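You operate a simulated robot arm through the tools that you are given. There is no shell and no other tool.

The job below is to be done with a simulated two-armed robot. You get a single attempt, and the scene is never put back.

TASK
Raise the bike's saddle to hole 3 and slide it fully forward.
Fine: pop-pin home, rail lever tight.

It is judged by the outcome, as a careful person would: the job done as asked, and still so three seconds after it is handed in. It fails if anything else is knocked over, pushed out of place, dropped, spilled or broken.

THE ROBOT
Two 7-joint arms with fingered hands on one trunk that stands fixed in place. Base frame: the origin is at the foot of the trunk, x ahead of it, y to its left, z up. Readings come in m, degrees, newtons and seconds.
The left shoulder is at [0.07, 0.154, 1.072], the right one opposite. With the tool pointing down near the work surface each hand reaches from about 0.1 to 0.82 m from the base axis, measured 20 degrees to its own side. Payload 3.9 kg a hand.
The tool frame of a hand sits at the grasp point between the pads (the TCP): z along the fingers, y along the line on which they close. The tips reach 0.03 m beyond it. The gripper opens to 0.104 m; its body begins 0.035 m behind the TCP. The gripper is a hand of 4 fingers: y runs from the thumb to the fingers, the wrist lies at [-0.017, -0.104, -0.178] in the tool frame, and closing takes about 1.5 s.
Orientation is that of the tool frame in the base frame, as [roll, pitch, yaw] about the fixed x, y, z axes, in that order (R = Rz(yaw) Ry(pitch) Rx(roll)). With the fingers straight down and the wrist toward the robot, the tool's x, y and z point along [0, 1, 0], [1, 0, 0] and [0, 0, -1] of the base frame.

THE INTERFACE
- The arms move only by the tool apply_moves. It takes "left_plan", "right_plan" or both (then of equal length, played together; a hand with none holds still); each is a list of rows, each an object of numbers (a shift or turn left out is 0, a gripper value left out holds the last): "dx", "dy", "dz": the shift along the tool's x, y, z in m; "wx", "wy", "wz": the turn, a rotation vector about the tool's x, y, z in degrees; "gripper": the gripper command, from -1 (fully open) to 1 (shut), values between in proportion. In form: [{"dx": .., "dy": .., "dz": .., "wx": .., "wy": .., "wz": .., "gripper": ..}, ...]. A call has 1 to 20 rows; each row is the pose to reach, as a shift and turn from the pose commanded when the call began, along the tool's axes at that moment. Each row takes 0.2 s and may step no farther than 0.05 m and 8.6 degrees from the row before; otherwise, or with a gripper value out of range, the whole call is refused. A pose out of reach is approached as far as the arm can. The call stops where the force on the tool passes 70 N (or 10 N more than at its start, if that is more) or the arm is blocked; 0.2 s more then pass. The fingers move at their own pace (about 0.072 m/s each) and stop on an object; they squeeze with about 24 N. The grip force told is the motor's: it shows also when the fingers shut on nothing. Time passes only in rows, and 0.2 s behind the last, so rows that repeat a pose let the fingers close. It gives the time, the measured TCP pose, the force on the tool (base axes), the opening and the grip force at its end, in the units of the frame above (readings bear some noise), with the torque about the TCP (base axes, N m) and any sound that the robot's microphone picked up.
- Cameras (640 x 400 px; columns grow to the right, rows downward): "scene" is now at [0.1407, 0.004, 1.314]; the picture's right is [0.05, -1.00, 0.00], its down [-0.47, -0.02, -0.88] and it looks along [0.88, 0.04, -0.47] (base axes); focal length 293 px, centre (320, 200). "left" rides on the left gripper at [-0.066, -0.09, -0.126] in its tool frame; the picture's right is [-0.78, -0.30, 0.56], its down [0.57, -0.70, 0.42] and it looks along [0.26, 0.65, 0.71] (tool axes); focal length 275 px, centre (320, 200). "right" rides on the right gripper at [0.066, -0.09, -0.126] in its tool frame; the picture's right is [-0.78, 0.30, -0.56], its down [-0.57, -0.70, 0.42] and it looks along [-0.26, 0.65, 0.71] (tool axes); focal length 275 px, centre (320, 200). There is no depth. A picture from a camera that has moved, and an enlarged one, comes with that camera's place and axes in the base frame and with its lens.
- get_image(camera): a new picture of that camera. No time passes.
- raise_lower(by): slides the trunk up (or, below 0, down) by that many m; the arms and the scene camera ride with it, the base frame stays. It gives what a move gives, with no picture.
- set_grasp(shape, hand): the hand has 4 fingers and takes this shape, open, in about a second: jaw (thumb against the fingers, like two jaws); tri (thumb and two fingers); tip (a fingertip pinch); poke (one finger out to press); point (the index stretched); flat (the hand flat); cup (the hand cupped); fist (a fist). The gripper value then closes the fingers along that shape, each until it touches; the sizes above hold for jaw. It gives what a move gives, with no picture.
- pan_tilt(pan, tilt): turns the head with the scene camera to pan (to the left, within 86 degrees either way) and tilt (down, from -29 to 69), counted from straight ahead of the robot. It gives what a move gives.
- zoom(camera, box): a new picture of the part [left, top, right, bottom] of that camera's present view, enlarged. No time passes.
- finish_job(): hands the job in; it is judged then, once.

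Nothing tells you positions but the pictures and the camera data. Unless the task says otherwise, let go and move clear before handing in.

The tools are called as name(argument=value, ...) on one line, values as JSON. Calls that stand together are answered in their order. apply_moves: Moves the arms, as the interface text tells. Its arguments: {"type":"object","properties":{"left_plan":{"type":"array","items":{"type":"object","properties":{"dx":{"type":"number"},"dy":{"type":"number"},"dz":{"type":"number"},"wx":{"type":"number"},"wy":{"type":"number"},"wz":{"type":"number"},"gripper":{"type":"number"}}}},"right_plan":{"type":"array","items":{"type":"object","properties":{"dx":{"type":"number"},"dy":{"type":"number"},"dz":{"type":"number"},"wx":{"type":"number"},"wy":{"type":"number"},"wz":{"type":"number"},"gripper":{"type":"number"}}}}},"required":[]} The other tools are called the same way: raise_lower (by) moves the trunk up or down; set_grasp (shape, hand) gives the hand a shape; pan_tilt (pan, tilt) turns the head that bears the scene camera; get_image (camera) takes a picture; zoom (camera, box) takes an enlarged picture of a part of a camera's view; finish_job () hands the job in.

At the start:

```text
time: 0.0
left_tcp_pos: [0.5129, 0.3249, 1.1663]
left_tcp_rot: [180.0, 0.0, 90.0]
left_contact_force: [0.1, 0.4, 0.4]
left_wrist_torque: [-0.01, 0.02, -0.03]
left_gripper_width: 0.1036
left_gripper_force: 0.1
left_shape: jaw
right_tcp_pos: [0.5774, -0.1843, 1.0729]
right_tcp_rot: [179.9, 0.0, 90.0]
right_contact_force: [0.3, 0.4, -0.7]
right_wrist_torque: [-0.01, 0.02, -0.02]
right_gripper_width: 0.1036
right_gripper_force: 0.1
right_shape: jaw
trunk travel left (down, up): [-0.525, 0.415]
head pan, tilt (commanded): [2.9, 28.1]
```

scene: 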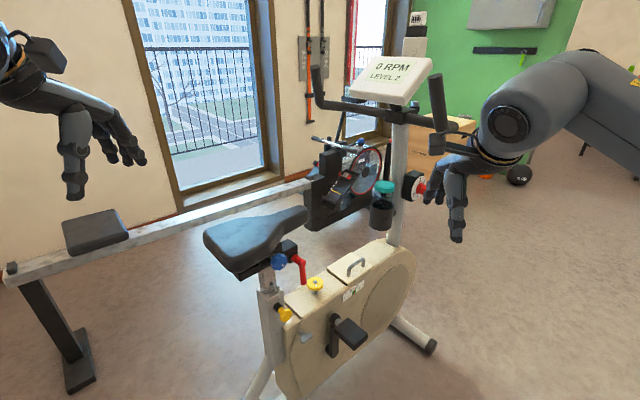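
right: 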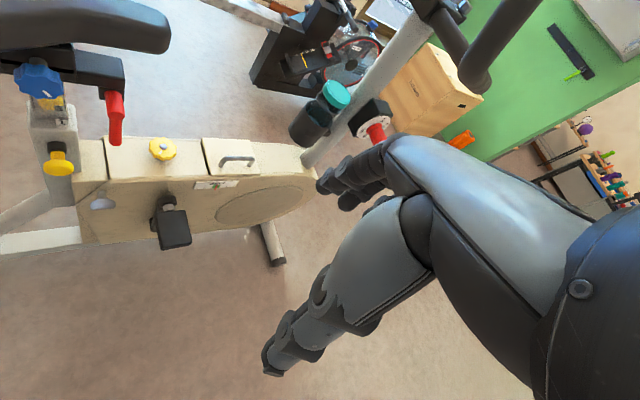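
left: 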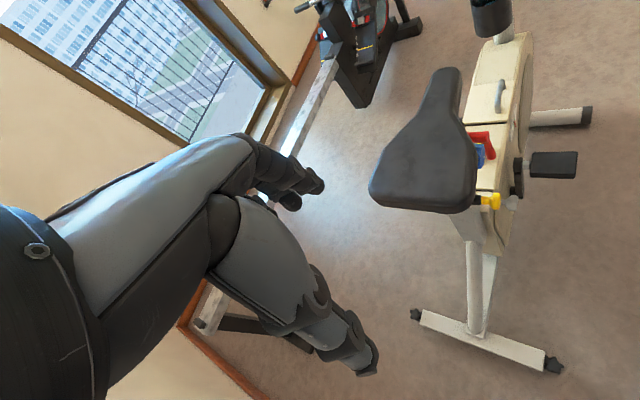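

I see an exercise bike ahead: a dark saddle on a post with a yellow pull-pin knob, a blue knob and a red lever under the saddle. I'll look closer at these before moving.

zoom(camera="scene", box=[190, 190, 350, 350])

zoom(camera="right", box=[0, 0, 240, 250])

zoom(camera="left", box=[360, 50, 600, 250])

```text
2.50 times, centred on (270, 270) of scene
camera zoom: at [0.1407, 0.004, 1.314], right [0.05, -1.0, 0.0], down [-0.47, -0.02, -0.88], along [0.88, 0.04, -0.47], focal length 732 px, centre (445, 25)
```

zoom: 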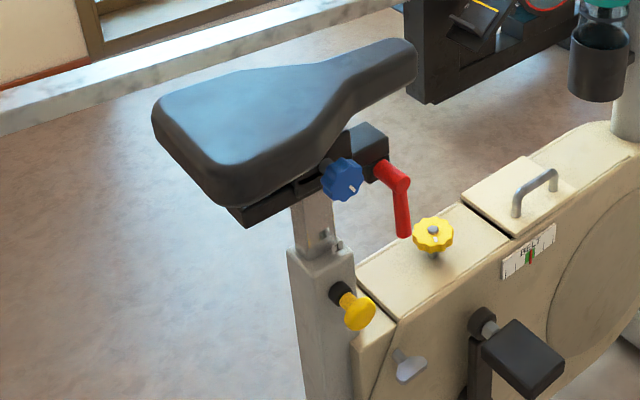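

```text
1.60 times, centred on (120, 125) of right
camera zoom: at [0.4877, -0.1189, 1.1994], right [0.3, -0.78, 0.56], down [-0.7, -0.57, -0.42], along [0.65, -0.26, -0.71], focal length 440 px, centre (640, 320)
```

zoom: 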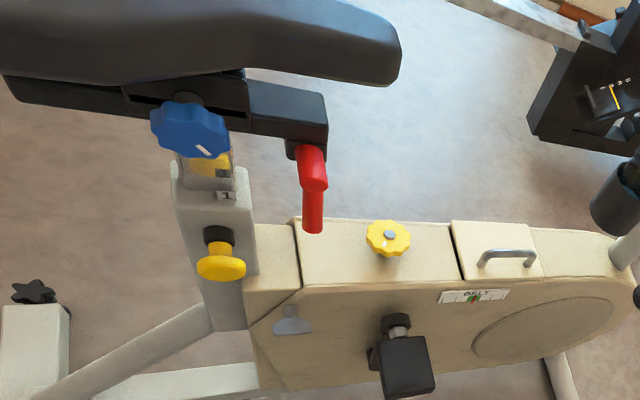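

```text
2.00 times, centred on (480, 150) of left
camera zoom: at [0.4221, 0.2593, 1.2925], right [-0.3, -0.78, -0.56], down [-0.7, 0.57, -0.42], along [0.65, 0.26, -0.71], focal length 551 px, centre (0, 300)
```

zoom: 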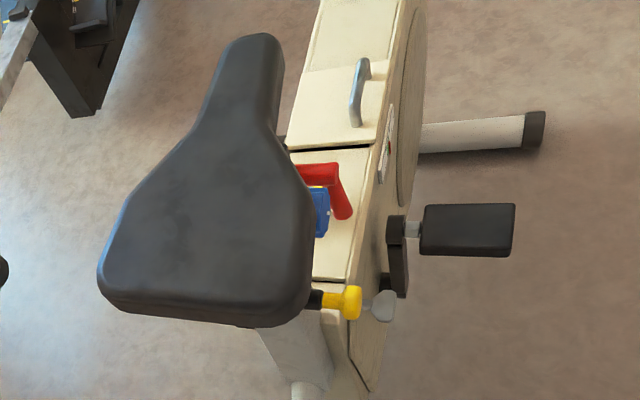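

The post seems to show "1" at the sleeve rim. I'll zoom further on the pin, numbers, blue knob and red lever.

zoom(camera="scene", box=[245, 230, 325, 280])

zoom(camera="scene", box=[245, 275, 325, 325])

zoom(camera="right", box=[0, 50, 130, 130])

zoom(camera="right", box=[10, 100, 140, 180])

zoom(camera="left", box=[440, 110, 560, 220])

```text
8.00 times, centred on (285, 255) of scene
camera zoom: at [0.1407, 0.004, 1.314], right [0.05, -1.0, 0.0], down [-0.47, -0.02, -0.88], along [0.88, 0.04, -0.47], focal length 2341 px, centre (600, -240)
```

zoom: 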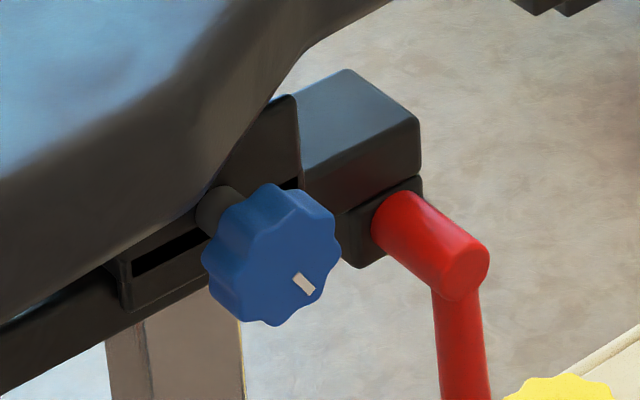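

```text
8.00 times, centred on (285, 300) of scene
camera zoom: at [0.1407, 0.004, 1.314], right [0.05, -1.0, 0.0], down [-0.47, -0.02, -0.88], along [0.88, 0.04, -0.47], focal length 2341 px, centre (600, -600)
```

zoom: 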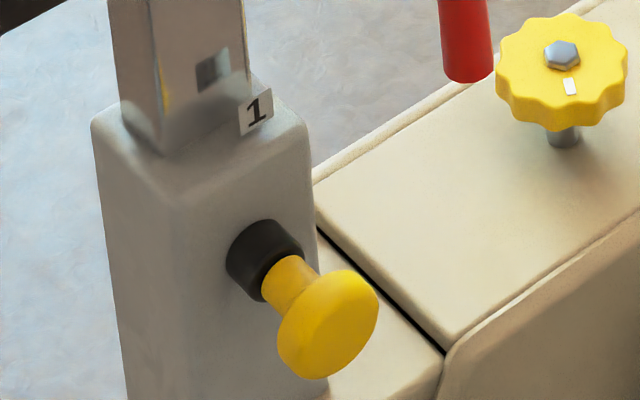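

```text
4.92 times, centred on (65, 90) of right
camera zoom: at [0.4877, -0.1189, 1.1994], right [0.3, -0.78, 0.56], down [-0.7, -0.57, -0.42], along [0.65, -0.26, -0.71], focal length 1355 px, centre (1575, 742)
```

zoom: 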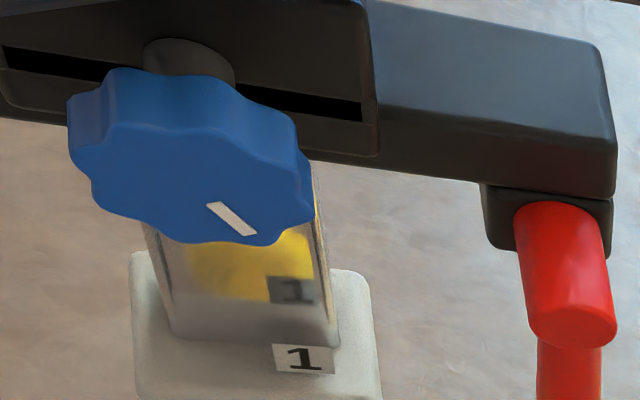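

```text
4.92 times, centred on (75, 140) of right
camera zoom: at [0.4877, -0.1189, 1.1994], right [0.3, -0.78, 0.56], down [-0.7, -0.57, -0.42], along [0.65, -0.26, -0.71], focal length 1355 px, centre (1526, 495)
```

zoom: 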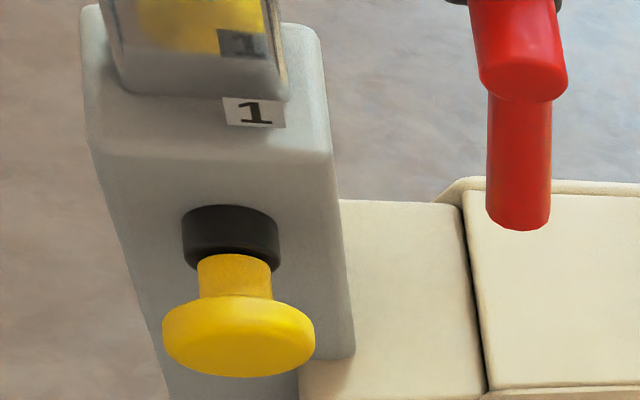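

```text
3.64 times, centred on (500, 165) of left
camera zoom: at [0.4221, 0.2593, 1.2925], right [-0.3, -0.78, -0.56], down [-0.7, 0.57, -0.42], along [0.65, 0.26, -0.71], focal length 1001 px, centre (-334, 327)
```

zoom: 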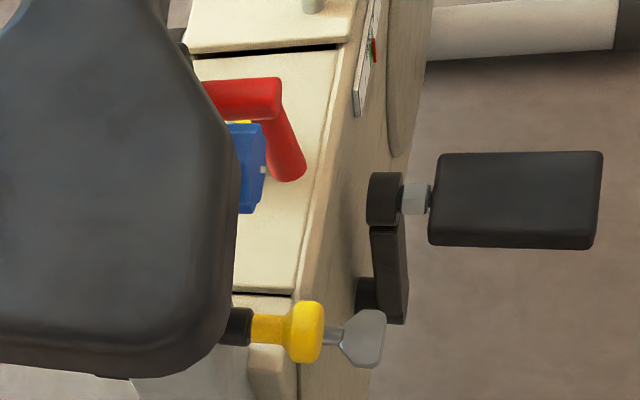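

The bike points forward-right from the robot (about -45° yaw). Rough triangulation gives: yellow pop-pin knob ≈(0.684, 0.123, 0.67), with its axis pointing toward (-0.7, -0.7, 0); red lever hub ≈(0.744, 0.078, 0.80), handle hanging down; blue knob ≈(0.692, 0.131, 0.844). I'll pull the left hand back a little and lower the trunk to see under the saddle.

apply_moves(left_plan=[{"dy": -0.04, "dx": 0.02}, {"dy": -0.08, "dx": 0.04}, {"dy": -0.12, "dx": 0.06}])

raise_lower(by=-0.2)

get_image(camera="scene")

get_image(camera="right")

get_image(camera="left")

```text
time: 0.8
left_tcp_pos: [0.3895, 0.3854, 1.1662]
left_tcp_rot: [179.9, -0.1, 90.1]
left_contact_force: [-0.4, 0.5, 0.9]
left_wrist_torque: [-0.01, -0.01, 0.0]
left_gripper_width: 0.1038
left_gripper_force: 0.1
left_shape: jaw
right_tcp_pos: [0.5756, -0.1845, 1.0755]
right_tcp_rot: [179.9, 0.0, 90.0]
right_contact_force: [0.8, -0.4, 0.2]
right_wrist_torque: [-0.01, 0.02, 0.04]
right_gripper_width: 0.1038
right_gripper_force: 0.1
right_shape: jaw
trunk travel left (down, up): [-0.525, 0.415]
head pan, tilt (commanded): [2.9, 28.1]
```

```text
time: 3.0
left_tcp_pos: [0.3904, 0.3859, 0.9658]
left_tcp_rot: [179.9, 0.0, 90.0]
left_contact_force: [-0.4, -0.2, 0.0]
left_wrist_torque: [-0.01, -0.02, -0.03]
left_gripper_width: 0.104
left_gripper_force: 0.0
left_shape: jaw
right_tcp_pos: [0.5786, -0.1858, 0.874]
right_tcp_rot: [-180.0, 0.0, 90.1]
right_contact_force: [-0.9, 0.1, -0.3]
right_wrist_torque: [0.02, -0.02, 0.0]
right_gripper_width: 0.1034
right_gripper_force: 0.1
right_shape: jaw
trunk travel left (down, up): [-0.325, 0.615]
head pan, tilt (commanded): [2.9, 28.1]
```

```text
taken
camera scene: at [0.1405, 0.004, 1.114], right [0.05, -1.0, 0.0], down [-0.47, -0.02, -0.88], along [0.88, 0.04, -0.47], focal length 293 px, centre (320, 200)
```

scene: 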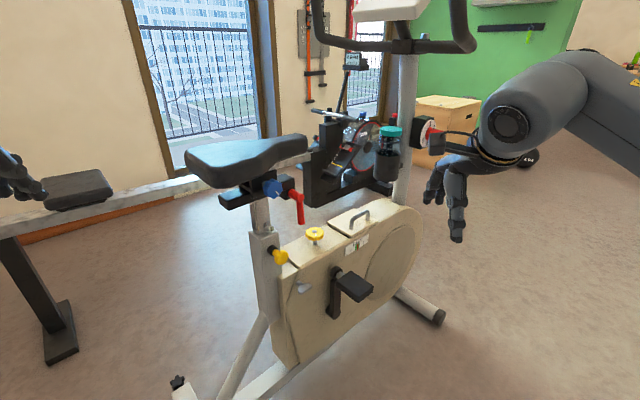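

```text
taken
camera right: at [0.4875, -0.1189, 0.9995], right [0.3, -0.78, 0.56], down [-0.7, -0.57, -0.42], along [0.65, -0.26, -0.71], focal length 275 px, centre (320, 200)
```

right: 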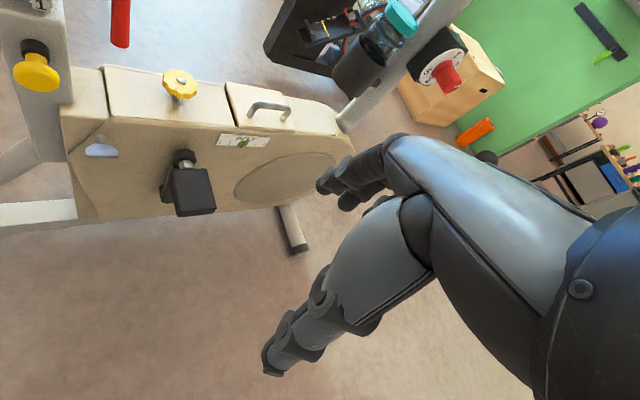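

```text
taken
camera left: at [0.3019, 0.319, 1.0917], right [-0.3, -0.78, -0.56], down [-0.7, 0.57, -0.42], along [0.65, 0.26, -0.71], focal length 275 px, centre (320, 200)
```

left: 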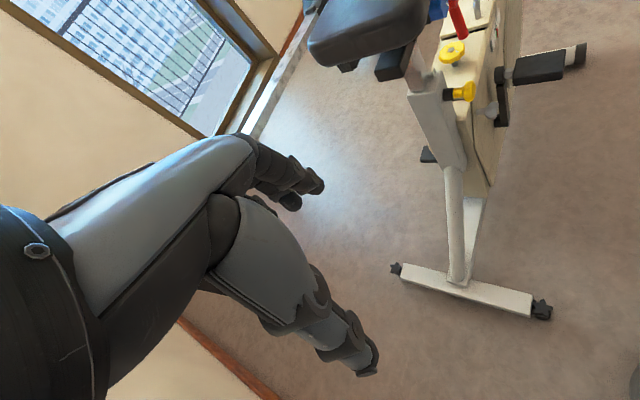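

zoom(camera="scene", box=[175, 120, 335, 220])

zoom(camera="scene", box=[210, 170, 310, 232])

zoom(camera="scene", box=[235, 210, 315, 260])

zoom(camera="scene", box=[280, 190, 400, 265])

zoom(camera="left", box=[310, 0, 520, 130])

```text
4.00 times, centred on (255, 170) of scene
camera zoom: at [0.1405, 0.004, 1.114], right [0.05, -1.0, 0.0], down [-0.47, -0.02, -0.88], along [0.88, 0.04, -0.47], focal length 1171 px, centre (580, 320)
```

zoom: 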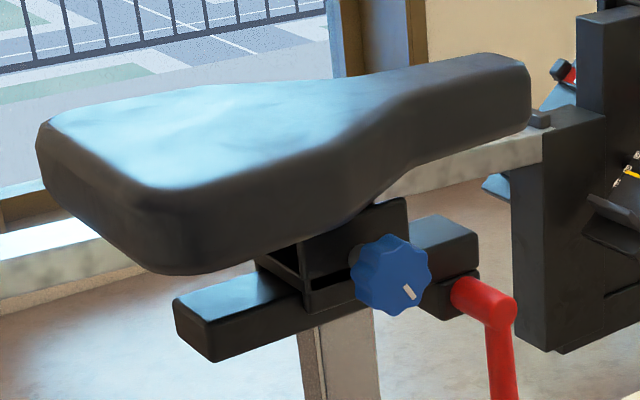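

```text
6.40 times, centred on (260, 201) of scene
camera zoom: at [0.1405, 0.004, 1.114], right [0.05, -1.0, 0.0], down [-0.47, -0.02, -0.88], along [0.88, 0.04, -0.47], focal length 1873 px, centre (704, 194)
```

zoom: 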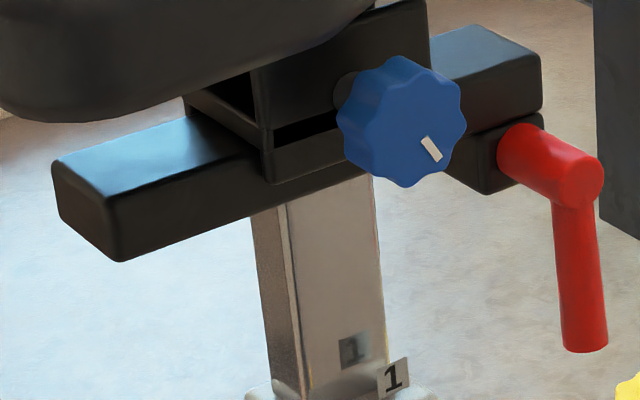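

```text
8.00 times, centred on (275, 235) of scene
camera zoom: at [0.1405, 0.004, 1.114], right [0.05, -1.0, 0.0], down [-0.47, -0.02, -0.88], along [0.88, 0.04, -0.47], focal length 2341 px, centre (680, -80)
```

zoom: 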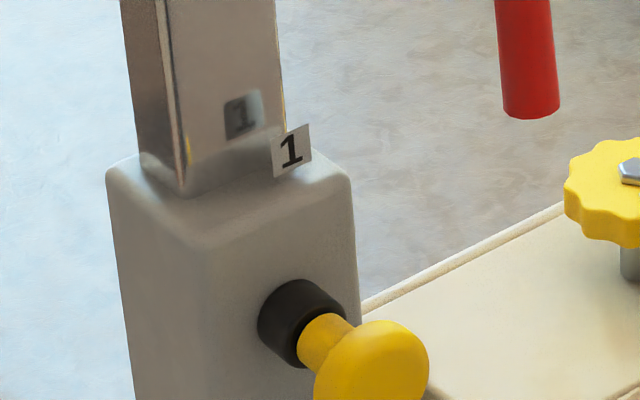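

```text
5.33 times, centred on (340, 228) of scene
camera zoom: at [0.1405, 0.004, 1.114], right [0.05, -1.0, 0.0], down [-0.47, -0.02, -0.88], along [0.88, 0.04, -0.47], focal length 1561 px, centre (213, 53)
```

zoom: 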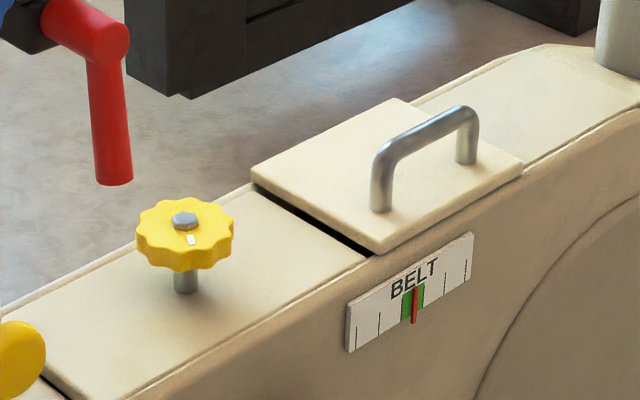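

```text
3.05 times, centred on (415, 65) of left
camera zoom: at [0.3019, 0.319, 1.0917], right [-0.3, -0.78, -0.56], down [-0.7, 0.57, -0.42], along [0.65, 0.26, -0.71], focal length 839 px, centre (30, 611)
```

zoom: 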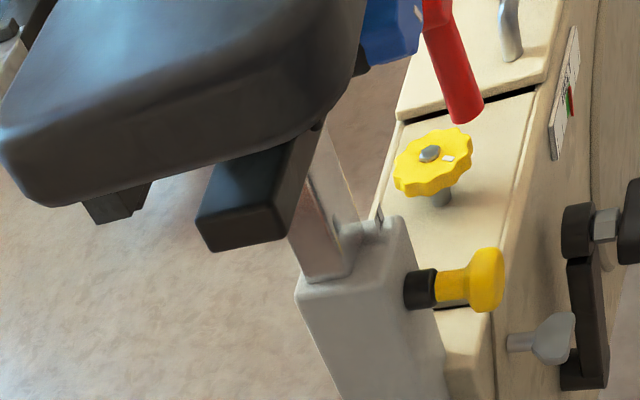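

Now it's clear: the saddle carriage rides on a short black rail atop the chrome post, and the red lever is at the rail's front. The tag at the sleeve rim reads "1". I'll turn the right hand to a horizontal "handshake" pose in front of the yellow pin knob (about 0.15 m off), well clear of everything.

apply_moves(right_plan=[{"dx": 0.017, "dz": 0.017, "wx": -2.92, "wy": 7.07, "wz": 2.92}, {"dx": 0.034, "dz": 0.034, "wx": -5.85, "wy": 14.15, "wz": 5.85}, {"dx": 0.051, "dz": 0.051, "wx": -8.77, "wy": 21.22, "wz": 8.77}, {"dx": 0.068, "dz": 0.068, "wx": -11.7, "wy": 28.3, "wz": 11.7}, {"dx": 0.085, "dz": 0.085, "wx": -14.6, "wy": 35.4, "wz": 14.6}, {"dx": 0.102, "dz": 0.102, "wx": -17.55, "wy": 42.45, "wz": 17.55}, {"dx": 0.119, "dz": 0.119, "wx": -20.5, "wy": 49.5, "wz": 20.5}, {"dx": 0.136, "dz": 0.136, "wx": -23.4, "wy": 56.6, "wz": 23.4}, {"dx": 0.153, "dz": 0.153, "wx": -26.3, "wy": 63.7, "wz": 26.3}, {"dx": 0.17, "dz": 0.17, "wx": -29.25, "wy": 70.75, "wz": 29.25}, {"dx": 0.187, "dz": 0.187, "wx": -32.2, "wy": 77.8, "wz": 32.2}, {"dx": 0.203, "dz": 0.204, "wx": -35.1, "wy": 84.9, "wz": 35.1}, {"dx": 0.203, "dz": 0.204, "wx": -35.1, "wy": 84.9, "wz": 35.1}])

get_image(camera="right")

get_image(camera="scene")

```text
time: 6.0
left_tcp_pos: [0.3909, 0.3865, 0.966]
left_tcp_rot: [-179.9, 0.1, 90.1]
left_contact_force: [0.5, 0.0, -0.1]
left_wrist_torque: [0.03, 0.01, 0.02]
left_gripper_width: 0.1035
left_gripper_force: 0.1
left_shape: jaw
right_tcp_pos: [0.5637, -0.0169, 0.5966]
right_tcp_rot: [140.5, -73.5, 88.0]
right_contact_force: [1.0, 0.2, 1.0]
right_wrist_torque: [0.01, 0.0, 0.03]
right_gripper_width: 0.104
right_gripper_force: 0.0
right_shape: jaw
right hand out of reach, approached as far as the arm can: row 9, 10, 11, 12
trunk travel left (down, up): [-0.325, 0.615]
head pan, tilt (commanded): [2.9, 28.1]
stopped in row 13 (right hand): the arm was blocked; the commanded pose is now the measured one
```

```text
taken
camera right: at [0.4147, -0.0324, 0.6711], right [-0.15, -0.81, -0.57], down [-0.25, 0.59, -0.77], along [0.96, 0.03, -0.29], focal length 275 px, centre (320, 200)
```

right: 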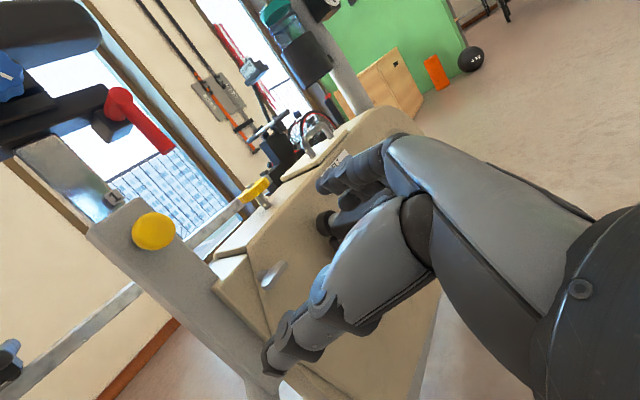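

```text
taken
camera scene: at [0.1407, 0.0052, 1.114], right [0.05, -1.0, 0.0], down [-0.47, -0.03, -0.88], along [0.88, 0.05, -0.47], focal length 293 px, centre (320, 200)
```

scene: 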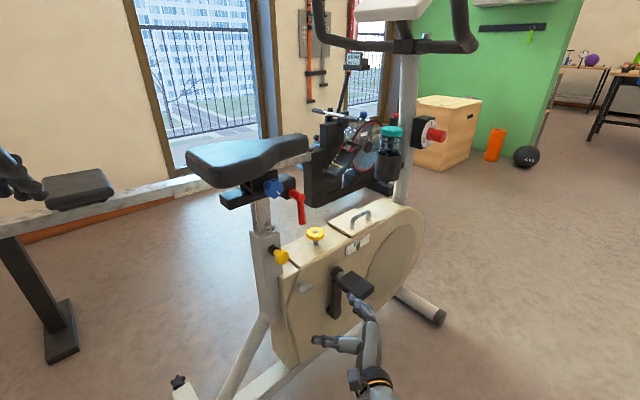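

The arm hit a roll limit slightly short of the target, but the reached pose (fingers toward (0.66, 0.72, -0.22)) is good enough for the round knob. A second triangulation confirms the knob at ≈(0.687, 0.124, 0.666). I'll move up to a pre-grasp spot in front of it.

apply_moves(right_plan=[{"dx": 0.026, "dy": 0.0035, "dz": 0.009}, {"dx": 0.052, "dy": 0.007, "dz": 0.018}, {"dx": 0.078, "dy": 0.0105, "dz": 0.027}, {"dx": 0.103, "dy": 0.0139, "dz": 0.0371}, {"dx": 0.103, "dy": 0.0139, "dz": 0.0371}])

get_image(camera="right")

get_image(camera="scene")

```text
time: 6.8
left_tcp_pos: [0.3904, 0.3855, 0.9655]
left_tcp_rot: [-180.0, 0.0, 90.0]
left_contact_force: [-0.5, 0.1, -0.2]
left_wrist_torque: [-0.01, 0.03, 0.01]
left_gripper_width: 0.1038
left_gripper_force: 0.1
left_shape: jaw
right_tcp_pos: [0.5793, -0.0134, 0.614]
right_tcp_rot: [142.3, -62.3, 88.1]
right_contact_force: [-0.3, -0.7, -0.3]
right_wrist_torque: [-0.03, -0.03, 0.01]
right_gripper_width: 0.104
right_gripper_force: 0.1
right_shape: jaw
right hand out of reach, approached as far as the arm can: row 4
trunk travel left (down, up): [-0.325, 0.615]
head pan, tilt (commanded): [2.9, 28.1]
stopped in row 4 (right hand): the arm was blocked; the commanded pose is now the measured one
```

```text
taken
camera right: at [0.4318, -0.0176, 0.6948], right [-0.14, -0.91, -0.4], down [-0.28, 0.42, -0.86], along [0.95, -0.01, -0.31], focal length 275 px, centre (320, 200)
```

right: 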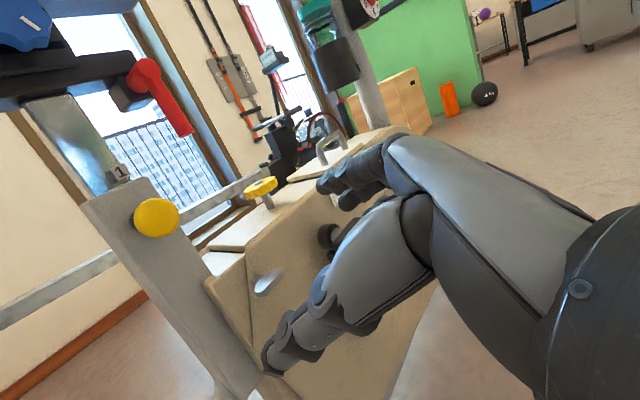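

```text
taken
camera scene: at [0.1406, 0.0039, 1.114], right [0.05, -1.0, 0.0], down [-0.47, -0.02, -0.88], along [0.88, 0.04, -0.47], focal length 293 px, centre (320, 200)
```

scene: 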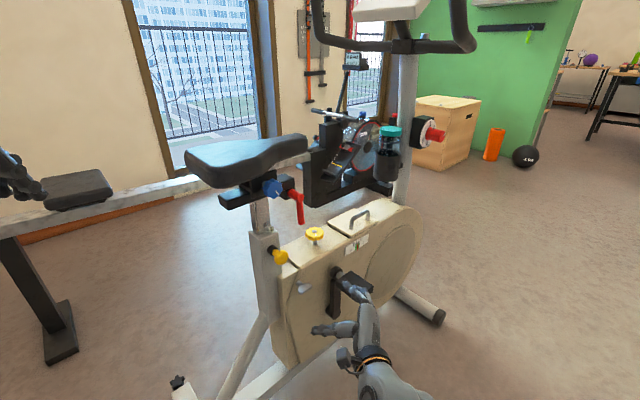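

The arm is against a joint limit with the hand too high relative to the shoulder; raising the trunk back should free it. I'll raise the trunk 0.2 m and then bring the right hand in with the fingers dipping a bit.

raise_lower(by=0.2)

apply_moves(right_plan=[{"dz": -0.02, "dx": -0.03}, {"dz": -0.02, "dx": -0.06}, {"dz": -0.02, "dx": -0.09}])

get_image(camera="right")

get_image(camera="scene")

```text
time: 9.0
left_tcp_pos: [0.3906, 0.3853, 1.1663]
left_tcp_rot: [-179.9, 0.1, 90.0]
left_contact_force: [0.2, -0.2, -0.2]
left_wrist_torque: [0.02, -0.02, -0.02]
left_gripper_width: 0.1036
left_gripper_force: 0.0
left_shape: jaw
right_tcp_pos: [0.5781, -0.0133, 0.8142]
right_tcp_rot: [142.5, -62.3, 87.9]
right_contact_force: [0.5, -1.1, -0.2]
right_wrist_torque: [0.0, -0.01, -0.02]
right_gripper_width: 0.1039
right_gripper_force: 0.1
right_shape: jaw
trunk travel left (down, up): [-0.525, 0.415]
head pan, tilt (commanded): [2.9, 28.1]
```

```text
time: 9.8
left_tcp_pos: [0.3917, 0.3837, 1.1679]
left_tcp_rot: [-179.9, 0.0, 90.0]
left_contact_force: [0.3, -0.1, -0.1]
left_wrist_torque: [0.03, 0.02, -0.01]
left_gripper_width: 0.1037
left_gripper_force: 0.0
left_shape: jaw
right_tcp_pos: [0.5658, -0.07, 0.7428]
right_tcp_rot: [142.6, -62.5, 87.8]
right_contact_force: [-0.2, -0.3, 0.0]
right_wrist_torque: [0.01, 0.01, 0.01]
right_gripper_width: 0.1041
right_gripper_force: 0.0
right_shape: jaw
trunk travel left (down, up): [-0.525, 0.415]
head pan, tilt (commanded): [2.9, 28.1]
```

```text
taken
camera right: at [0.4178, -0.0749, 0.822], right [-0.14, -0.91, -0.4], down [-0.28, 0.42, -0.86], along [0.95, -0.01, -0.31], focal length 275 px, centre (320, 200)
```

right: 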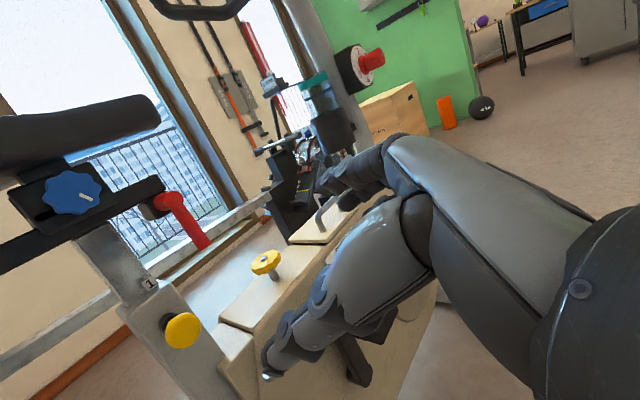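

```text
taken
camera scene: at [0.1407, 0.0031, 1.314], right [0.05, -1.0, 0.0], down [-0.47, -0.02, -0.88], along [0.88, 0.04, -0.47], focal length 293 px, centre (320, 200)
```

scene: 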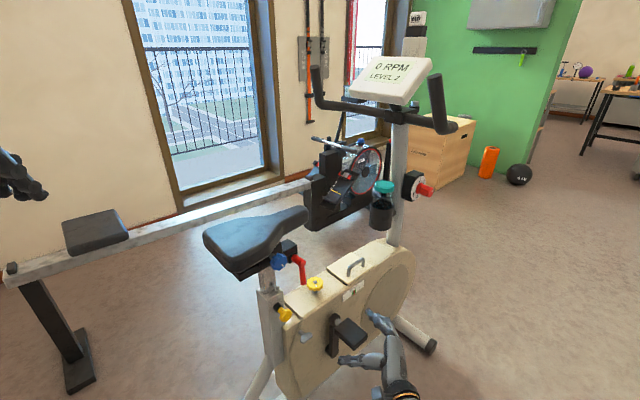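

The arm moves freely now. I'll advance to about 0.1 m in front of the pin knob with the opening partly narrowed to keep the fingers clear of the red lever.

apply_moves(right_plan=[{"dx": 0.005, "dy": -0.0077, "dz": 0.0275, "gripper": -0.3}, {"dx": 0.01, "dy": -0.0153, "dz": 0.055, "gripper": -0.3}, {"dx": 0.0152, "dy": -0.023, "dz": 0.0825, "gripper": -0.3}, {"dx": 0.0203, "dy": -0.0306, "dz": 0.11, "gripper": -0.3}, {"dx": 0.0254, "dy": -0.0383, "dz": 0.1376, "gripper": -0.3}, {"dx": 0.0254, "dy": -0.0383, "dz": 0.1376, "gripper": -0.3}])

get_image(camera="right")

zoom(camera="scene", box=[220, 220, 380, 320])

```text
time: 11.4
left_tcp_pos: [0.3912, 0.3856, 1.1655]
left_tcp_rot: [180.0, 0.0, 90.0]
left_contact_force: [0.6, 0.6, 1.0]
left_wrist_torque: [0.0, 0.03, -0.01]
left_gripper_width: 0.1037
left_gripper_force: 0.1
left_shape: jaw
right_tcp_pos: [0.6184, 0.0388, 0.6839]
right_tcp_rot: [143.8, -60.0, 86.2]
right_contact_force: [-0.3, 0.1, 0.3]
right_wrist_torque: [0.01, -0.01, -0.02]
right_gripper_width: 0.0681
right_gripper_force: 0.1
right_shape: jaw
trunk travel left (down, up): [-0.525, 0.415]
head pan, tilt (commanded): [2.9, 28.1]
stopped in row 6 (right hand): the arm was blocked; the commanded pose is now the measured one
```

```text
taken
camera right: at [0.4719, 0.0388, 0.766], right [-0.15, -0.92, -0.36], down [-0.29, 0.39, -0.87], along [0.95, -0.03, -0.33], focal length 275 px, centre (320, 200)
```

right: 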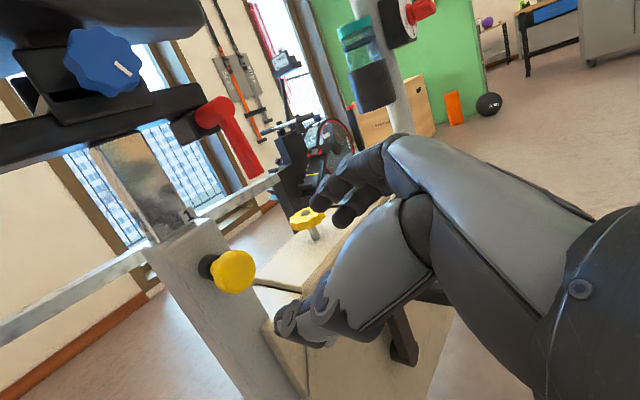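

```text
4.00 times, centred on (300, 270) of scene
camera zoom: at [0.1408, 0.0041, 1.3139], right [0.05, -1.0, 0.0], down [-0.47, -0.02, -0.88], along [0.88, 0.04, -0.47], focal length 1171 px, centre (400, -80)
```

zoom: 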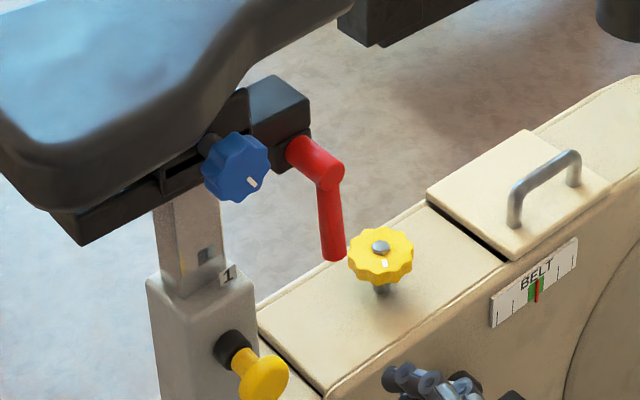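

The arm stalled just short of it again. I'll back off slightly, raise the trunk a bit more so the forearm comes from higher, and retry.

apply_moves(right_plan=[{"dz": -0.03}, {"dz": -0.06}])

raise_lower(by=0.15)

apply_moves(right_plan=[{"dx": -0.03, "dy": -0.01, "dz": 0.015}, {"dx": -0.06, "dy": -0.02, "dz": 0.03}, {"dx": -0.09, "dy": -0.03, "dz": 0.045}, {"dx": -0.12, "dy": -0.045, "dz": 0.065}])

get_image(camera="right")

```text
time: 12.0
left_tcp_pos: [0.3901, 0.3851, 1.1655]
left_tcp_rot: [179.9, 0.1, 90.0]
left_contact_force: [-0.4, 0.2, -0.5]
left_wrist_torque: [0.0, 0.01, 0.04]
left_gripper_width: 0.1038
left_gripper_force: 0.0
left_shape: jaw
right_tcp_pos: [0.5807, 0.0, 0.7105]
right_tcp_rot: [143.7, -60.2, 86.3]
right_contact_force: [-0.2, 0.4, 0.3]
right_wrist_torque: [0.0, -0.02, 0.01]
right_gripper_width: 0.0675
right_gripper_force: 0.0
right_shape: jaw
trunk travel left (down, up): [-0.525, 0.415]
head pan, tilt (commanded): [2.9, 28.1]
```

```text
time: 13.8
left_tcp_pos: [0.3913, 0.3856, 1.3152]
left_tcp_rot: [179.9, -0.1, 89.9]
left_contact_force: [-0.4, 0.1, -0.5]
left_wrist_torque: [0.01, 0.0, 0.01]
left_gripper_width: 0.1037
left_gripper_force: 0.0
left_shape: jaw
right_tcp_pos: [0.5795, 0.0007, 0.8597]
right_tcp_rot: [143.8, -60.2, 86.4]
right_contact_force: [-0.3, 0.0, 1.0]
right_wrist_torque: [-0.01, 0.01, 0.01]
right_gripper_width: 0.0677
right_gripper_force: 0.0
right_shape: jaw
trunk travel left (down, up): [-0.675, 0.265]
head pan, tilt (commanded): [2.9, 28.1]
```

```text
time: 14.8
left_tcp_pos: [0.3938, 0.3852, 1.3156]
left_tcp_rot: [-179.9, 0.0, 90.0]
left_contact_force: [-0.4, 0.4, 0.7]
left_wrist_torque: [0.02, 0.02, 0.02]
left_gripper_width: 0.1038
left_gripper_force: 0.1
left_shape: jaw
right_tcp_pos: [0.5833, 0.0092, 0.7169]
right_tcp_rot: [143.7, -60.2, 86.3]
right_contact_force: [-0.6, 0.6, -0.6]
right_wrist_torque: [0.0, 0.01, 0.02]
right_gripper_width: 0.0677
right_gripper_force: 0.1
right_shape: jaw
trunk travel left (down, up): [-0.675, 0.265]
head pan, tilt (commanded): [2.9, 28.1]
```

```text
taken
camera right: at [0.4366, 0.0089, 0.798], right [-0.15, -0.92, -0.36], down [-0.29, 0.39, -0.87], along [0.95, -0.02, -0.33], focal length 275 px, centre (320, 200)
```

right: 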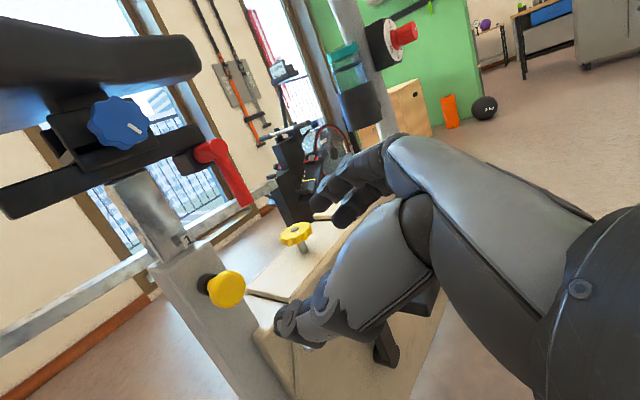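

The knob is again found at ≈(0.687, 0.125, 0.665), nearly straight along the finger direction. I'll advance 0.11 m toward it and check.

apply_moves(right_plan=[{"dx": 0.005, "dz": 0.03, "gripper": -0.3}, {"dx": 0.01, "dz": 0.06, "gripper": -0.3}, {"dx": 0.015, "dz": 0.085, "gripper": -0.3}, {"dx": 0.02, "dz": 0.11, "gripper": -0.3}, {"dx": 0.02, "dz": 0.11, "gripper": -0.3}])

get_image(camera="right")

get_image(camera="scene")

```text
time: 16.0
left_tcp_pos: [0.3904, 0.3856, 1.3169]
left_tcp_rot: [-180.0, 0.1, 90.0]
left_contact_force: [-0.2, -0.1, 0.9]
left_wrist_torque: [0.02, 0.02, 0.01]
left_gripper_width: 0.1039
left_gripper_force: 0.0
left_shape: jaw
right_tcp_pos: [0.6228, 0.0644, 0.7147]
right_tcp_rot: [143.7, -60.2, 86.4]
right_contact_force: [-0.2, -0.1, -0.5]
right_wrist_torque: [-0.01, 0.01, 0.01]
right_gripper_width: 0.0678
right_gripper_force: 0.0
right_shape: jaw
right hand out of reach, approached as far as the arm can: row 2, 3, 4, 5
trunk travel left (down, up): [-0.675, 0.265]
head pan, tilt (commanded): [2.9, 28.1]
```

```text
taken
camera right: at [0.4751, 0.0648, 0.7971], right [-0.15, -0.92, -0.36], down [-0.29, 0.39, -0.87], along [0.95, -0.02, -0.33], focal length 275 px, centre (320, 200)
```

right: 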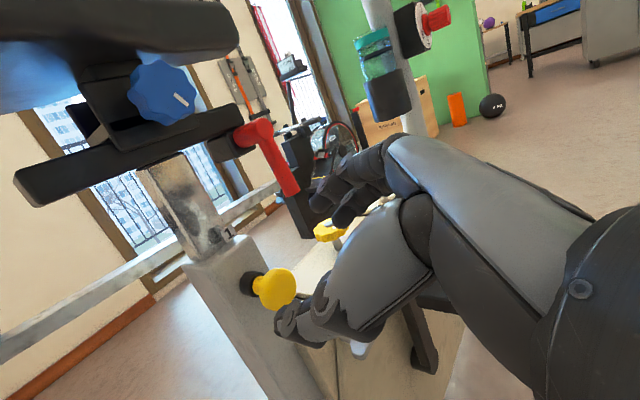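

```text
taken
camera scene: at [0.1404, 0.0042, 1.464], right [0.05, -1.0, 0.0], down [-0.47, -0.02, -0.88], along [0.88, 0.04, -0.47], focal length 293 px, centre (320, 200)
```

scene: 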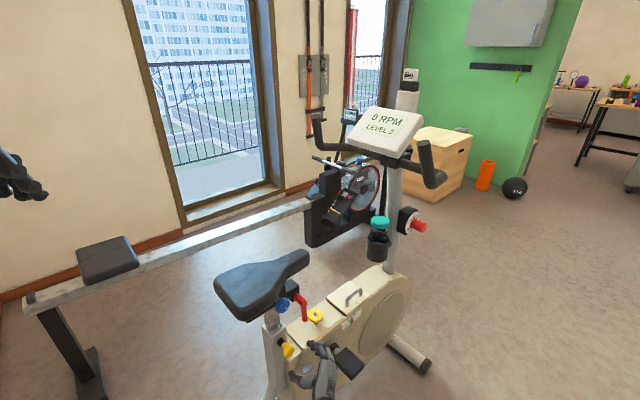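

That roll is beyond what the right arm can do here, so I'll switch to a more natural palm-down grasp (fingers above, thumb below the knob). First I retreat and lower the trunk.

apply_moves(right_plan=[{"dx": 0.02, "dy": 0.01, "dz": -0.04}, {"dx": 0.04, "dy": 0.02, "dz": -0.08}, {"dx": 0.06, "dy": 0.03, "dz": -0.12}, {"dx": 0.08, "dy": 0.04, "dz": -0.16}, {"dx": 0.1, "dy": 0.05, "dz": -0.2}, {"dx": 0.12, "dy": 0.06, "dz": -0.24}, {"dx": 0.14, "dy": 0.06, "dz": -0.27}])

raise_lower(by=-0.28)

get_image(camera="scene")

```text
time: 17.6
left_tcp_pos: [0.3898, 0.3861, 1.3163]
left_tcp_rot: [179.8, -0.1, 90.0]
left_contact_force: [-0.3, 0.6, 1.4]
left_wrist_torque: [0.0, 0.0, 0.0]
left_gripper_width: 0.1037
left_gripper_force: 0.1
left_shape: jaw
right_tcp_pos: [0.4986, -0.076, 0.9652]
right_tcp_rot: [143.6, -60.2, 86.5]
right_contact_force: [0.7, 0.6, 0.0]
right_wrist_torque: [-0.01, 0.0, -0.02]
right_gripper_width: 0.0675
right_gripper_force: 0.0
right_shape: jaw
right hand out of reach, approached as far as the arm can: row 1
trunk travel left (down, up): [-0.675, 0.265]
head pan, tilt (commanded): [2.9, 28.1]
```

```text
time: 20.4
left_tcp_pos: [0.39, 0.3877, 1.0365]
left_tcp_rot: [-180.0, 0.0, 90.0]
left_contact_force: [0.1, -0.2, 0.2]
left_wrist_torque: [0.03, 0.0, -0.03]
left_gripper_width: 0.1038
left_gripper_force: 0.0
left_shape: jaw
right_tcp_pos: [0.5, -0.0737, 0.6859]
right_tcp_rot: [143.9, -60.1, 86.2]
right_contact_force: [0.2, 0.0, -0.3]
right_wrist_torque: [0.01, 0.02, -0.02]
right_gripper_width: 0.0674
right_gripper_force: 0.0
right_shape: jaw
trunk travel left (down, up): [-0.395, 0.545]
head pan, tilt (commanded): [2.9, 28.1]
```

```text
taken
camera scene: at [0.1405, 0.0041, 1.184], right [0.05, -1.0, 0.0], down [-0.47, -0.02, -0.88], along [0.88, 0.04, -0.47], focal length 293 px, centre (320, 200)
```

scene: 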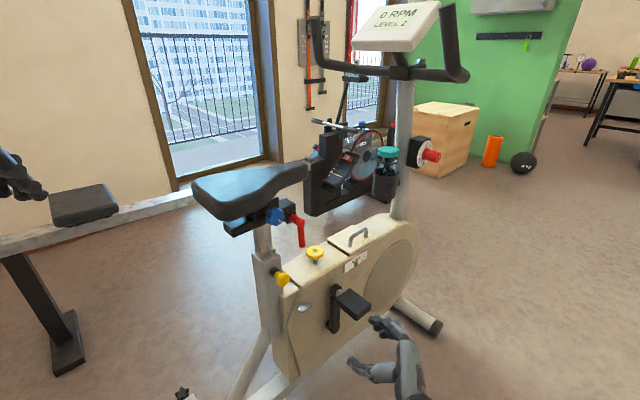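

Now I rotate the right hand to the palm-down pose and move to a pre-grasp ~0.13 m in front of the knob.

apply_moves(right_plan=[{"dx": 0.0148, "dy": 0.0042, "dz": 0.0186, "wx": 0.55, "wy": -0.76, "wz": -7.24}, {"dx": 0.0296, "dy": 0.0084, "dz": 0.0373, "wx": 1.1, "wy": -1.51, "wz": -14.5}, {"dx": 0.0444, "dy": 0.0126, "dz": 0.0559, "wx": 1.65, "wy": -2.27, "wz": -21.7}, {"dx": 0.0593, "dy": 0.0169, "dz": 0.0745, "wx": 2.2, "wy": -3.02, "wz": -29.0}, {"dx": 0.0741, "dy": 0.0211, "dz": 0.0931, "wx": 2.76, "wy": -3.78, "wz": -36.2}, {"dx": 0.0889, "dy": 0.0253, "dz": 0.1118, "wx": 3.3, "wy": -4.53, "wz": -43.5}, {"dx": 0.1037, "dy": 0.0295, "dz": 0.1304, "wx": 3.86, "wy": -5.29, "wz": -50.7}, {"dx": 0.1037, "dy": 0.0295, "dz": 0.1304, "wx": 3.86, "wy": -5.29, "wz": -50.7}])

get_image(camera="right")

get_image(camera="scene")

```text
time: 22.2
left_tcp_pos: [0.3911, 0.3859, 1.0361]
left_tcp_rot: [-179.9, -0.1, 90.0]
left_contact_force: [-0.4, -0.3, 0.7]
left_wrist_torque: [-0.03, 0.01, -0.01]
left_gripper_width: 0.1036
left_gripper_force: 0.1
left_shape: jaw
right_tcp_pos: [0.6084, 0.0457, 0.7303]
right_tcp_rot: [121.5, -17.2, 124.9]
right_contact_force: [0.6, 0.1, -0.4]
right_wrist_torque: [-0.02, 0.0, 0.0]
right_gripper_width: 0.0678
right_gripper_force: 0.0
right_shape: jaw
trunk travel left (down, up): [-0.395, 0.545]
head pan, tilt (commanded): [2.9, 28.1]
```

```text
taken
camera right: at [0.4442, 0.0116, 0.7397], right [0.25, -0.92, 0.29], down [0.17, -0.25, -0.95], along [0.95, 0.29, 0.09], focal length 275 px, centre (320, 200)
```

right: 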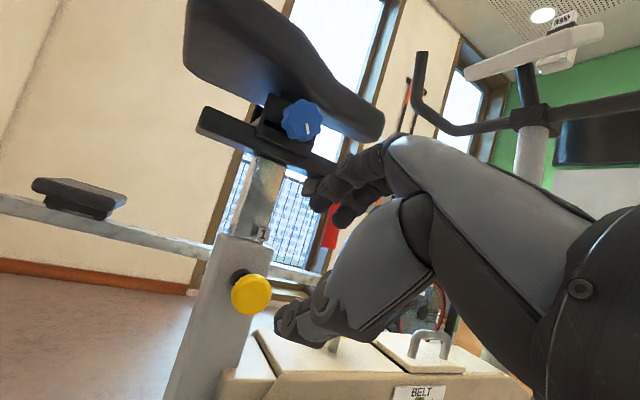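

```text
taken
camera scene: at [0.1403, 0.004, 1.184], right [0.05, -1.0, 0.0], down [-0.47, -0.02, -0.88], along [0.88, 0.04, -0.47], focal length 293 px, centre (320, 200)
```

scene: 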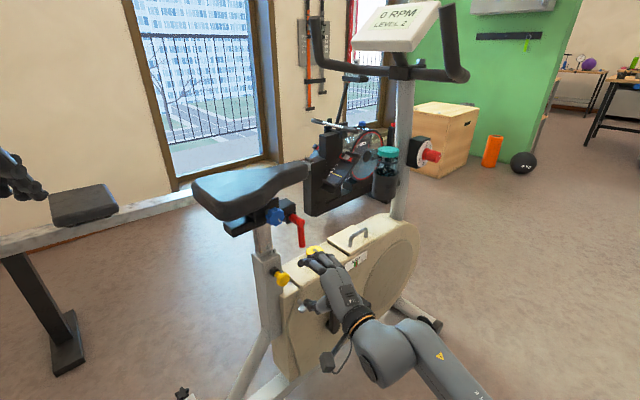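

Pose reached exactly. The knob lies almost straight ahead along the fingers, so I'll advance 0.09 m with a small correction and check the alignment.

apply_moves(right_plan=[{"dx": -0.001, "dy": -0.001, "dz": 0.03}, {"dx": -0.002, "dy": -0.002, "dz": 0.06}, {"dx": -0.003, "dy": -0.003, "dz": 0.09}, {"dx": -0.003, "dy": -0.003, "dz": 0.09}])

get_image(camera="right")

zoom(camera="scene", box=[230, 200, 370, 300])

```text
time: 23.2
left_tcp_pos: [0.3916, 0.3865, 1.0366]
left_tcp_rot: [179.9, 0.0, 90.1]
left_contact_force: [0.6, 0.6, 1.1]
left_wrist_torque: [0.0, 0.03, 0.0]
left_gripper_width: 0.1038
left_gripper_force: 0.1
left_shape: jaw
right_tcp_pos: [0.6629, 0.0983, 0.6828]
right_tcp_rot: [121.5, -17.3, 124.8]
right_contact_force: [0.1, 0.6, 0.5]
right_wrist_torque: [0.0, 0.0, 0.04]
right_gripper_width: 0.0672
right_gripper_force: 0.0
right_shape: jaw
trunk travel left (down, up): [-0.395, 0.545]
head pan, tilt (commanded): [2.9, 28.1]
```

```text
taken
camera right: at [0.4987, 0.0642, 0.6936], right [0.25, -0.92, 0.29], down [0.17, -0.25, -0.95], along [0.95, 0.29, 0.09], focal length 275 px, centre (320, 200)
```

right: 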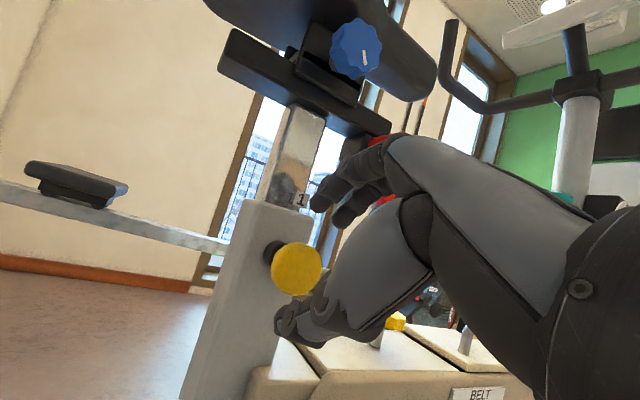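

```text
4.00 times, centred on (300, 250) of scene
camera zoom: at [0.1403, 0.0038, 1.184], right [0.05, -1.0, 0.0], down [-0.47, -0.02, -0.88], along [0.88, 0.04, -0.47], focal length 1171 px, centre (400, 0)
```

zoom: 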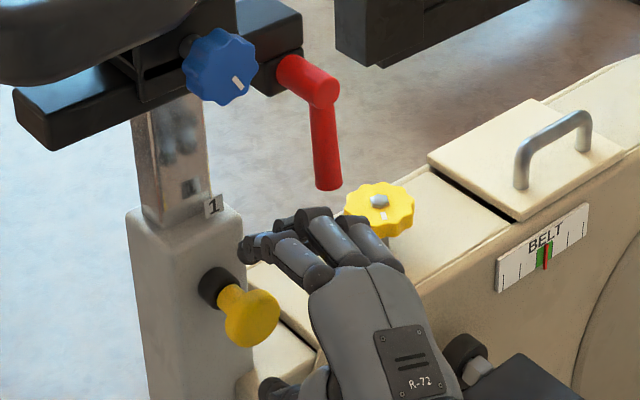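

The knob sits ~0.04 m ahead of the grasp point, well centred between thumb and fingers. I'll advance the rest and check before closing.

apply_moves(right_plan=[{"dx": -0.001, "dy": -0.002, "dz": 0.02}, {"dx": -0.002, "dy": -0.003, "dz": 0.037}, {"dx": -0.002, "dy": -0.003, "dz": 0.037}])

get_image(camera="right")

zoom(camera="scene", box=[230, 200, 370, 300])

```text
time: 24.0
left_tcp_pos: [0.3911, 0.3853, 1.0354]
left_tcp_rot: [-180.0, 0.0, 90.1]
left_contact_force: [0.5, 0.1, 0.7]
left_wrist_torque: [-0.02, 0.0, -0.01]
left_gripper_width: 0.1037
left_gripper_force: 0.0
left_shape: jaw
right_tcp_pos: [0.6846, 0.1185, 0.663]
right_tcp_rot: [121.5, -17.3, 124.9]
right_contact_force: [-0.1, 0.1, -0.6]
right_wrist_torque: [-0.03, 0.0, 0.0]
right_gripper_width: 0.0676
right_gripper_force: 0.0
right_shape: jaw
trunk travel left (down, up): [-0.395, 0.545]
head pan, tilt (commanded): [2.9, 28.1]
```

```text
taken
camera right: at [0.5212, 0.0848, 0.6721], right [0.25, -0.92, 0.29], down [0.17, -0.25, -0.95], along [0.95, 0.29, 0.09], focal length 275 px, centre (320, 200)
```

right: 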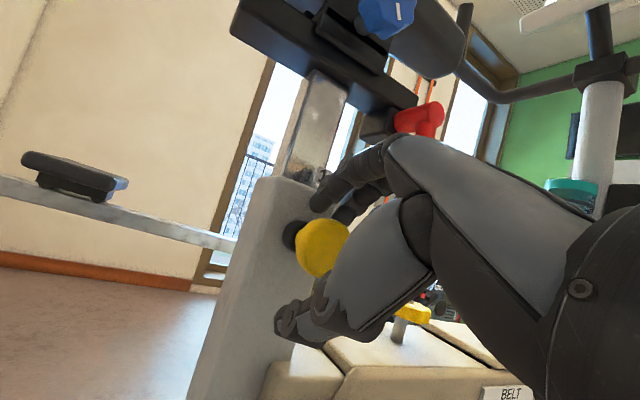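

```text
4.00 times, centred on (300, 250) of scene
camera zoom: at [0.1405, 0.004, 1.184], right [0.05, -1.0, 0.0], down [-0.47, -0.02, -0.88], along [0.88, 0.04, -0.47], focal length 1171 px, centre (400, 0)
```

zoom: 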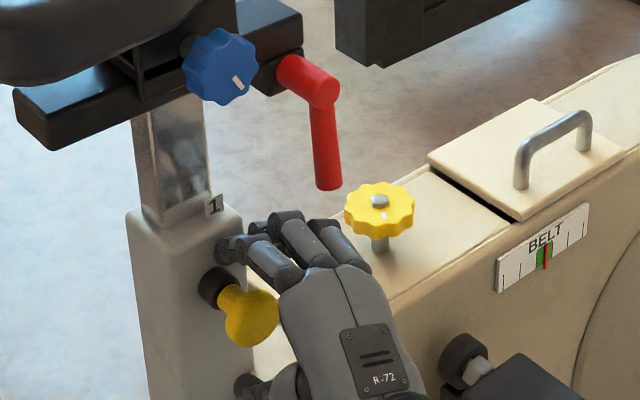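

The knob is within ~7 mm of the grasp point with no contact. I'll nudge slightly and close the fingers on it.

apply_moves(right_plan=[{"dx": 0.004, "dz": 0.003, "gripper": -0.3}, {"dx": 0.004, "dz": 0.003, "gripper": 0.2}, {"dx": 0.004, "dz": 0.003, "gripper": 0.6}, {"dx": 0.004, "dz": 0.003, "gripper": 1}, {"dx": 0.004, "dz": 0.003, "gripper": 1}, {"dx": 0.004, "dz": 0.003, "gripper": 1}, {"dx": 0.004, "dz": 0.003, "gripper": 1}])

get_image(camera="right")

zoom(camera="scene", box=[230, 200, 370, 300])

```text
time: 25.6
left_tcp_pos: [0.3909, 0.385, 1.0366]
left_tcp_rot: [180.0, 0.0, 90.0]
left_contact_force: [-0.7, 0.2, -1.0]
left_wrist_torque: [0.0, 0.01, 0.02]
left_gripper_width: 0.1037
left_gripper_force: 0.1
left_shape: jaw
right_tcp_pos: [0.685, 0.1243, 0.6636]
right_tcp_rot: [121.4, -17.3, 124.9]
right_contact_force: [3.1, 0.1, 4.9]
right_wrist_torque: [0.36, -0.45, -0.21]
right_gripper_width: 0.029
right_gripper_force: 24.1
right_shape: jaw
trunk travel left (down, up): [-0.395, 0.545]
head pan, tilt (commanded): [2.9, 28.1]
```

```text
taken
camera right: at [0.5207, 0.0896, 0.6734], right [0.25, -0.92, 0.29], down [0.17, -0.25, -0.95], along [0.95, 0.29, 0.09], focal length 275 px, centre (320, 200)
```

right: 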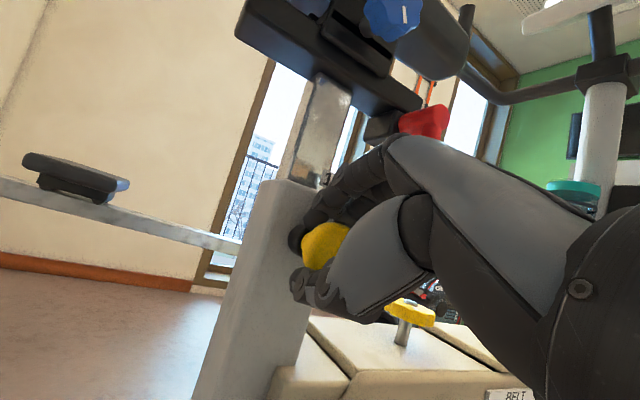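

```text
4.00 times, centred on (300, 250) of scene
camera zoom: at [0.1401, 0.004, 1.1841], right [0.05, -1.0, 0.0], down [-0.47, -0.02, -0.88], along [0.88, 0.04, -0.47], focal length 1171 px, centre (400, 0)
```

zoom: 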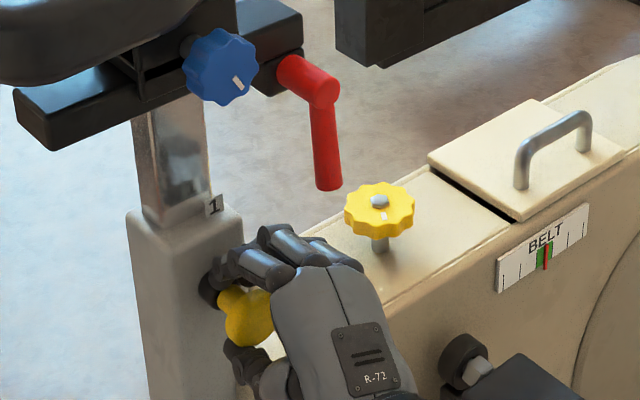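

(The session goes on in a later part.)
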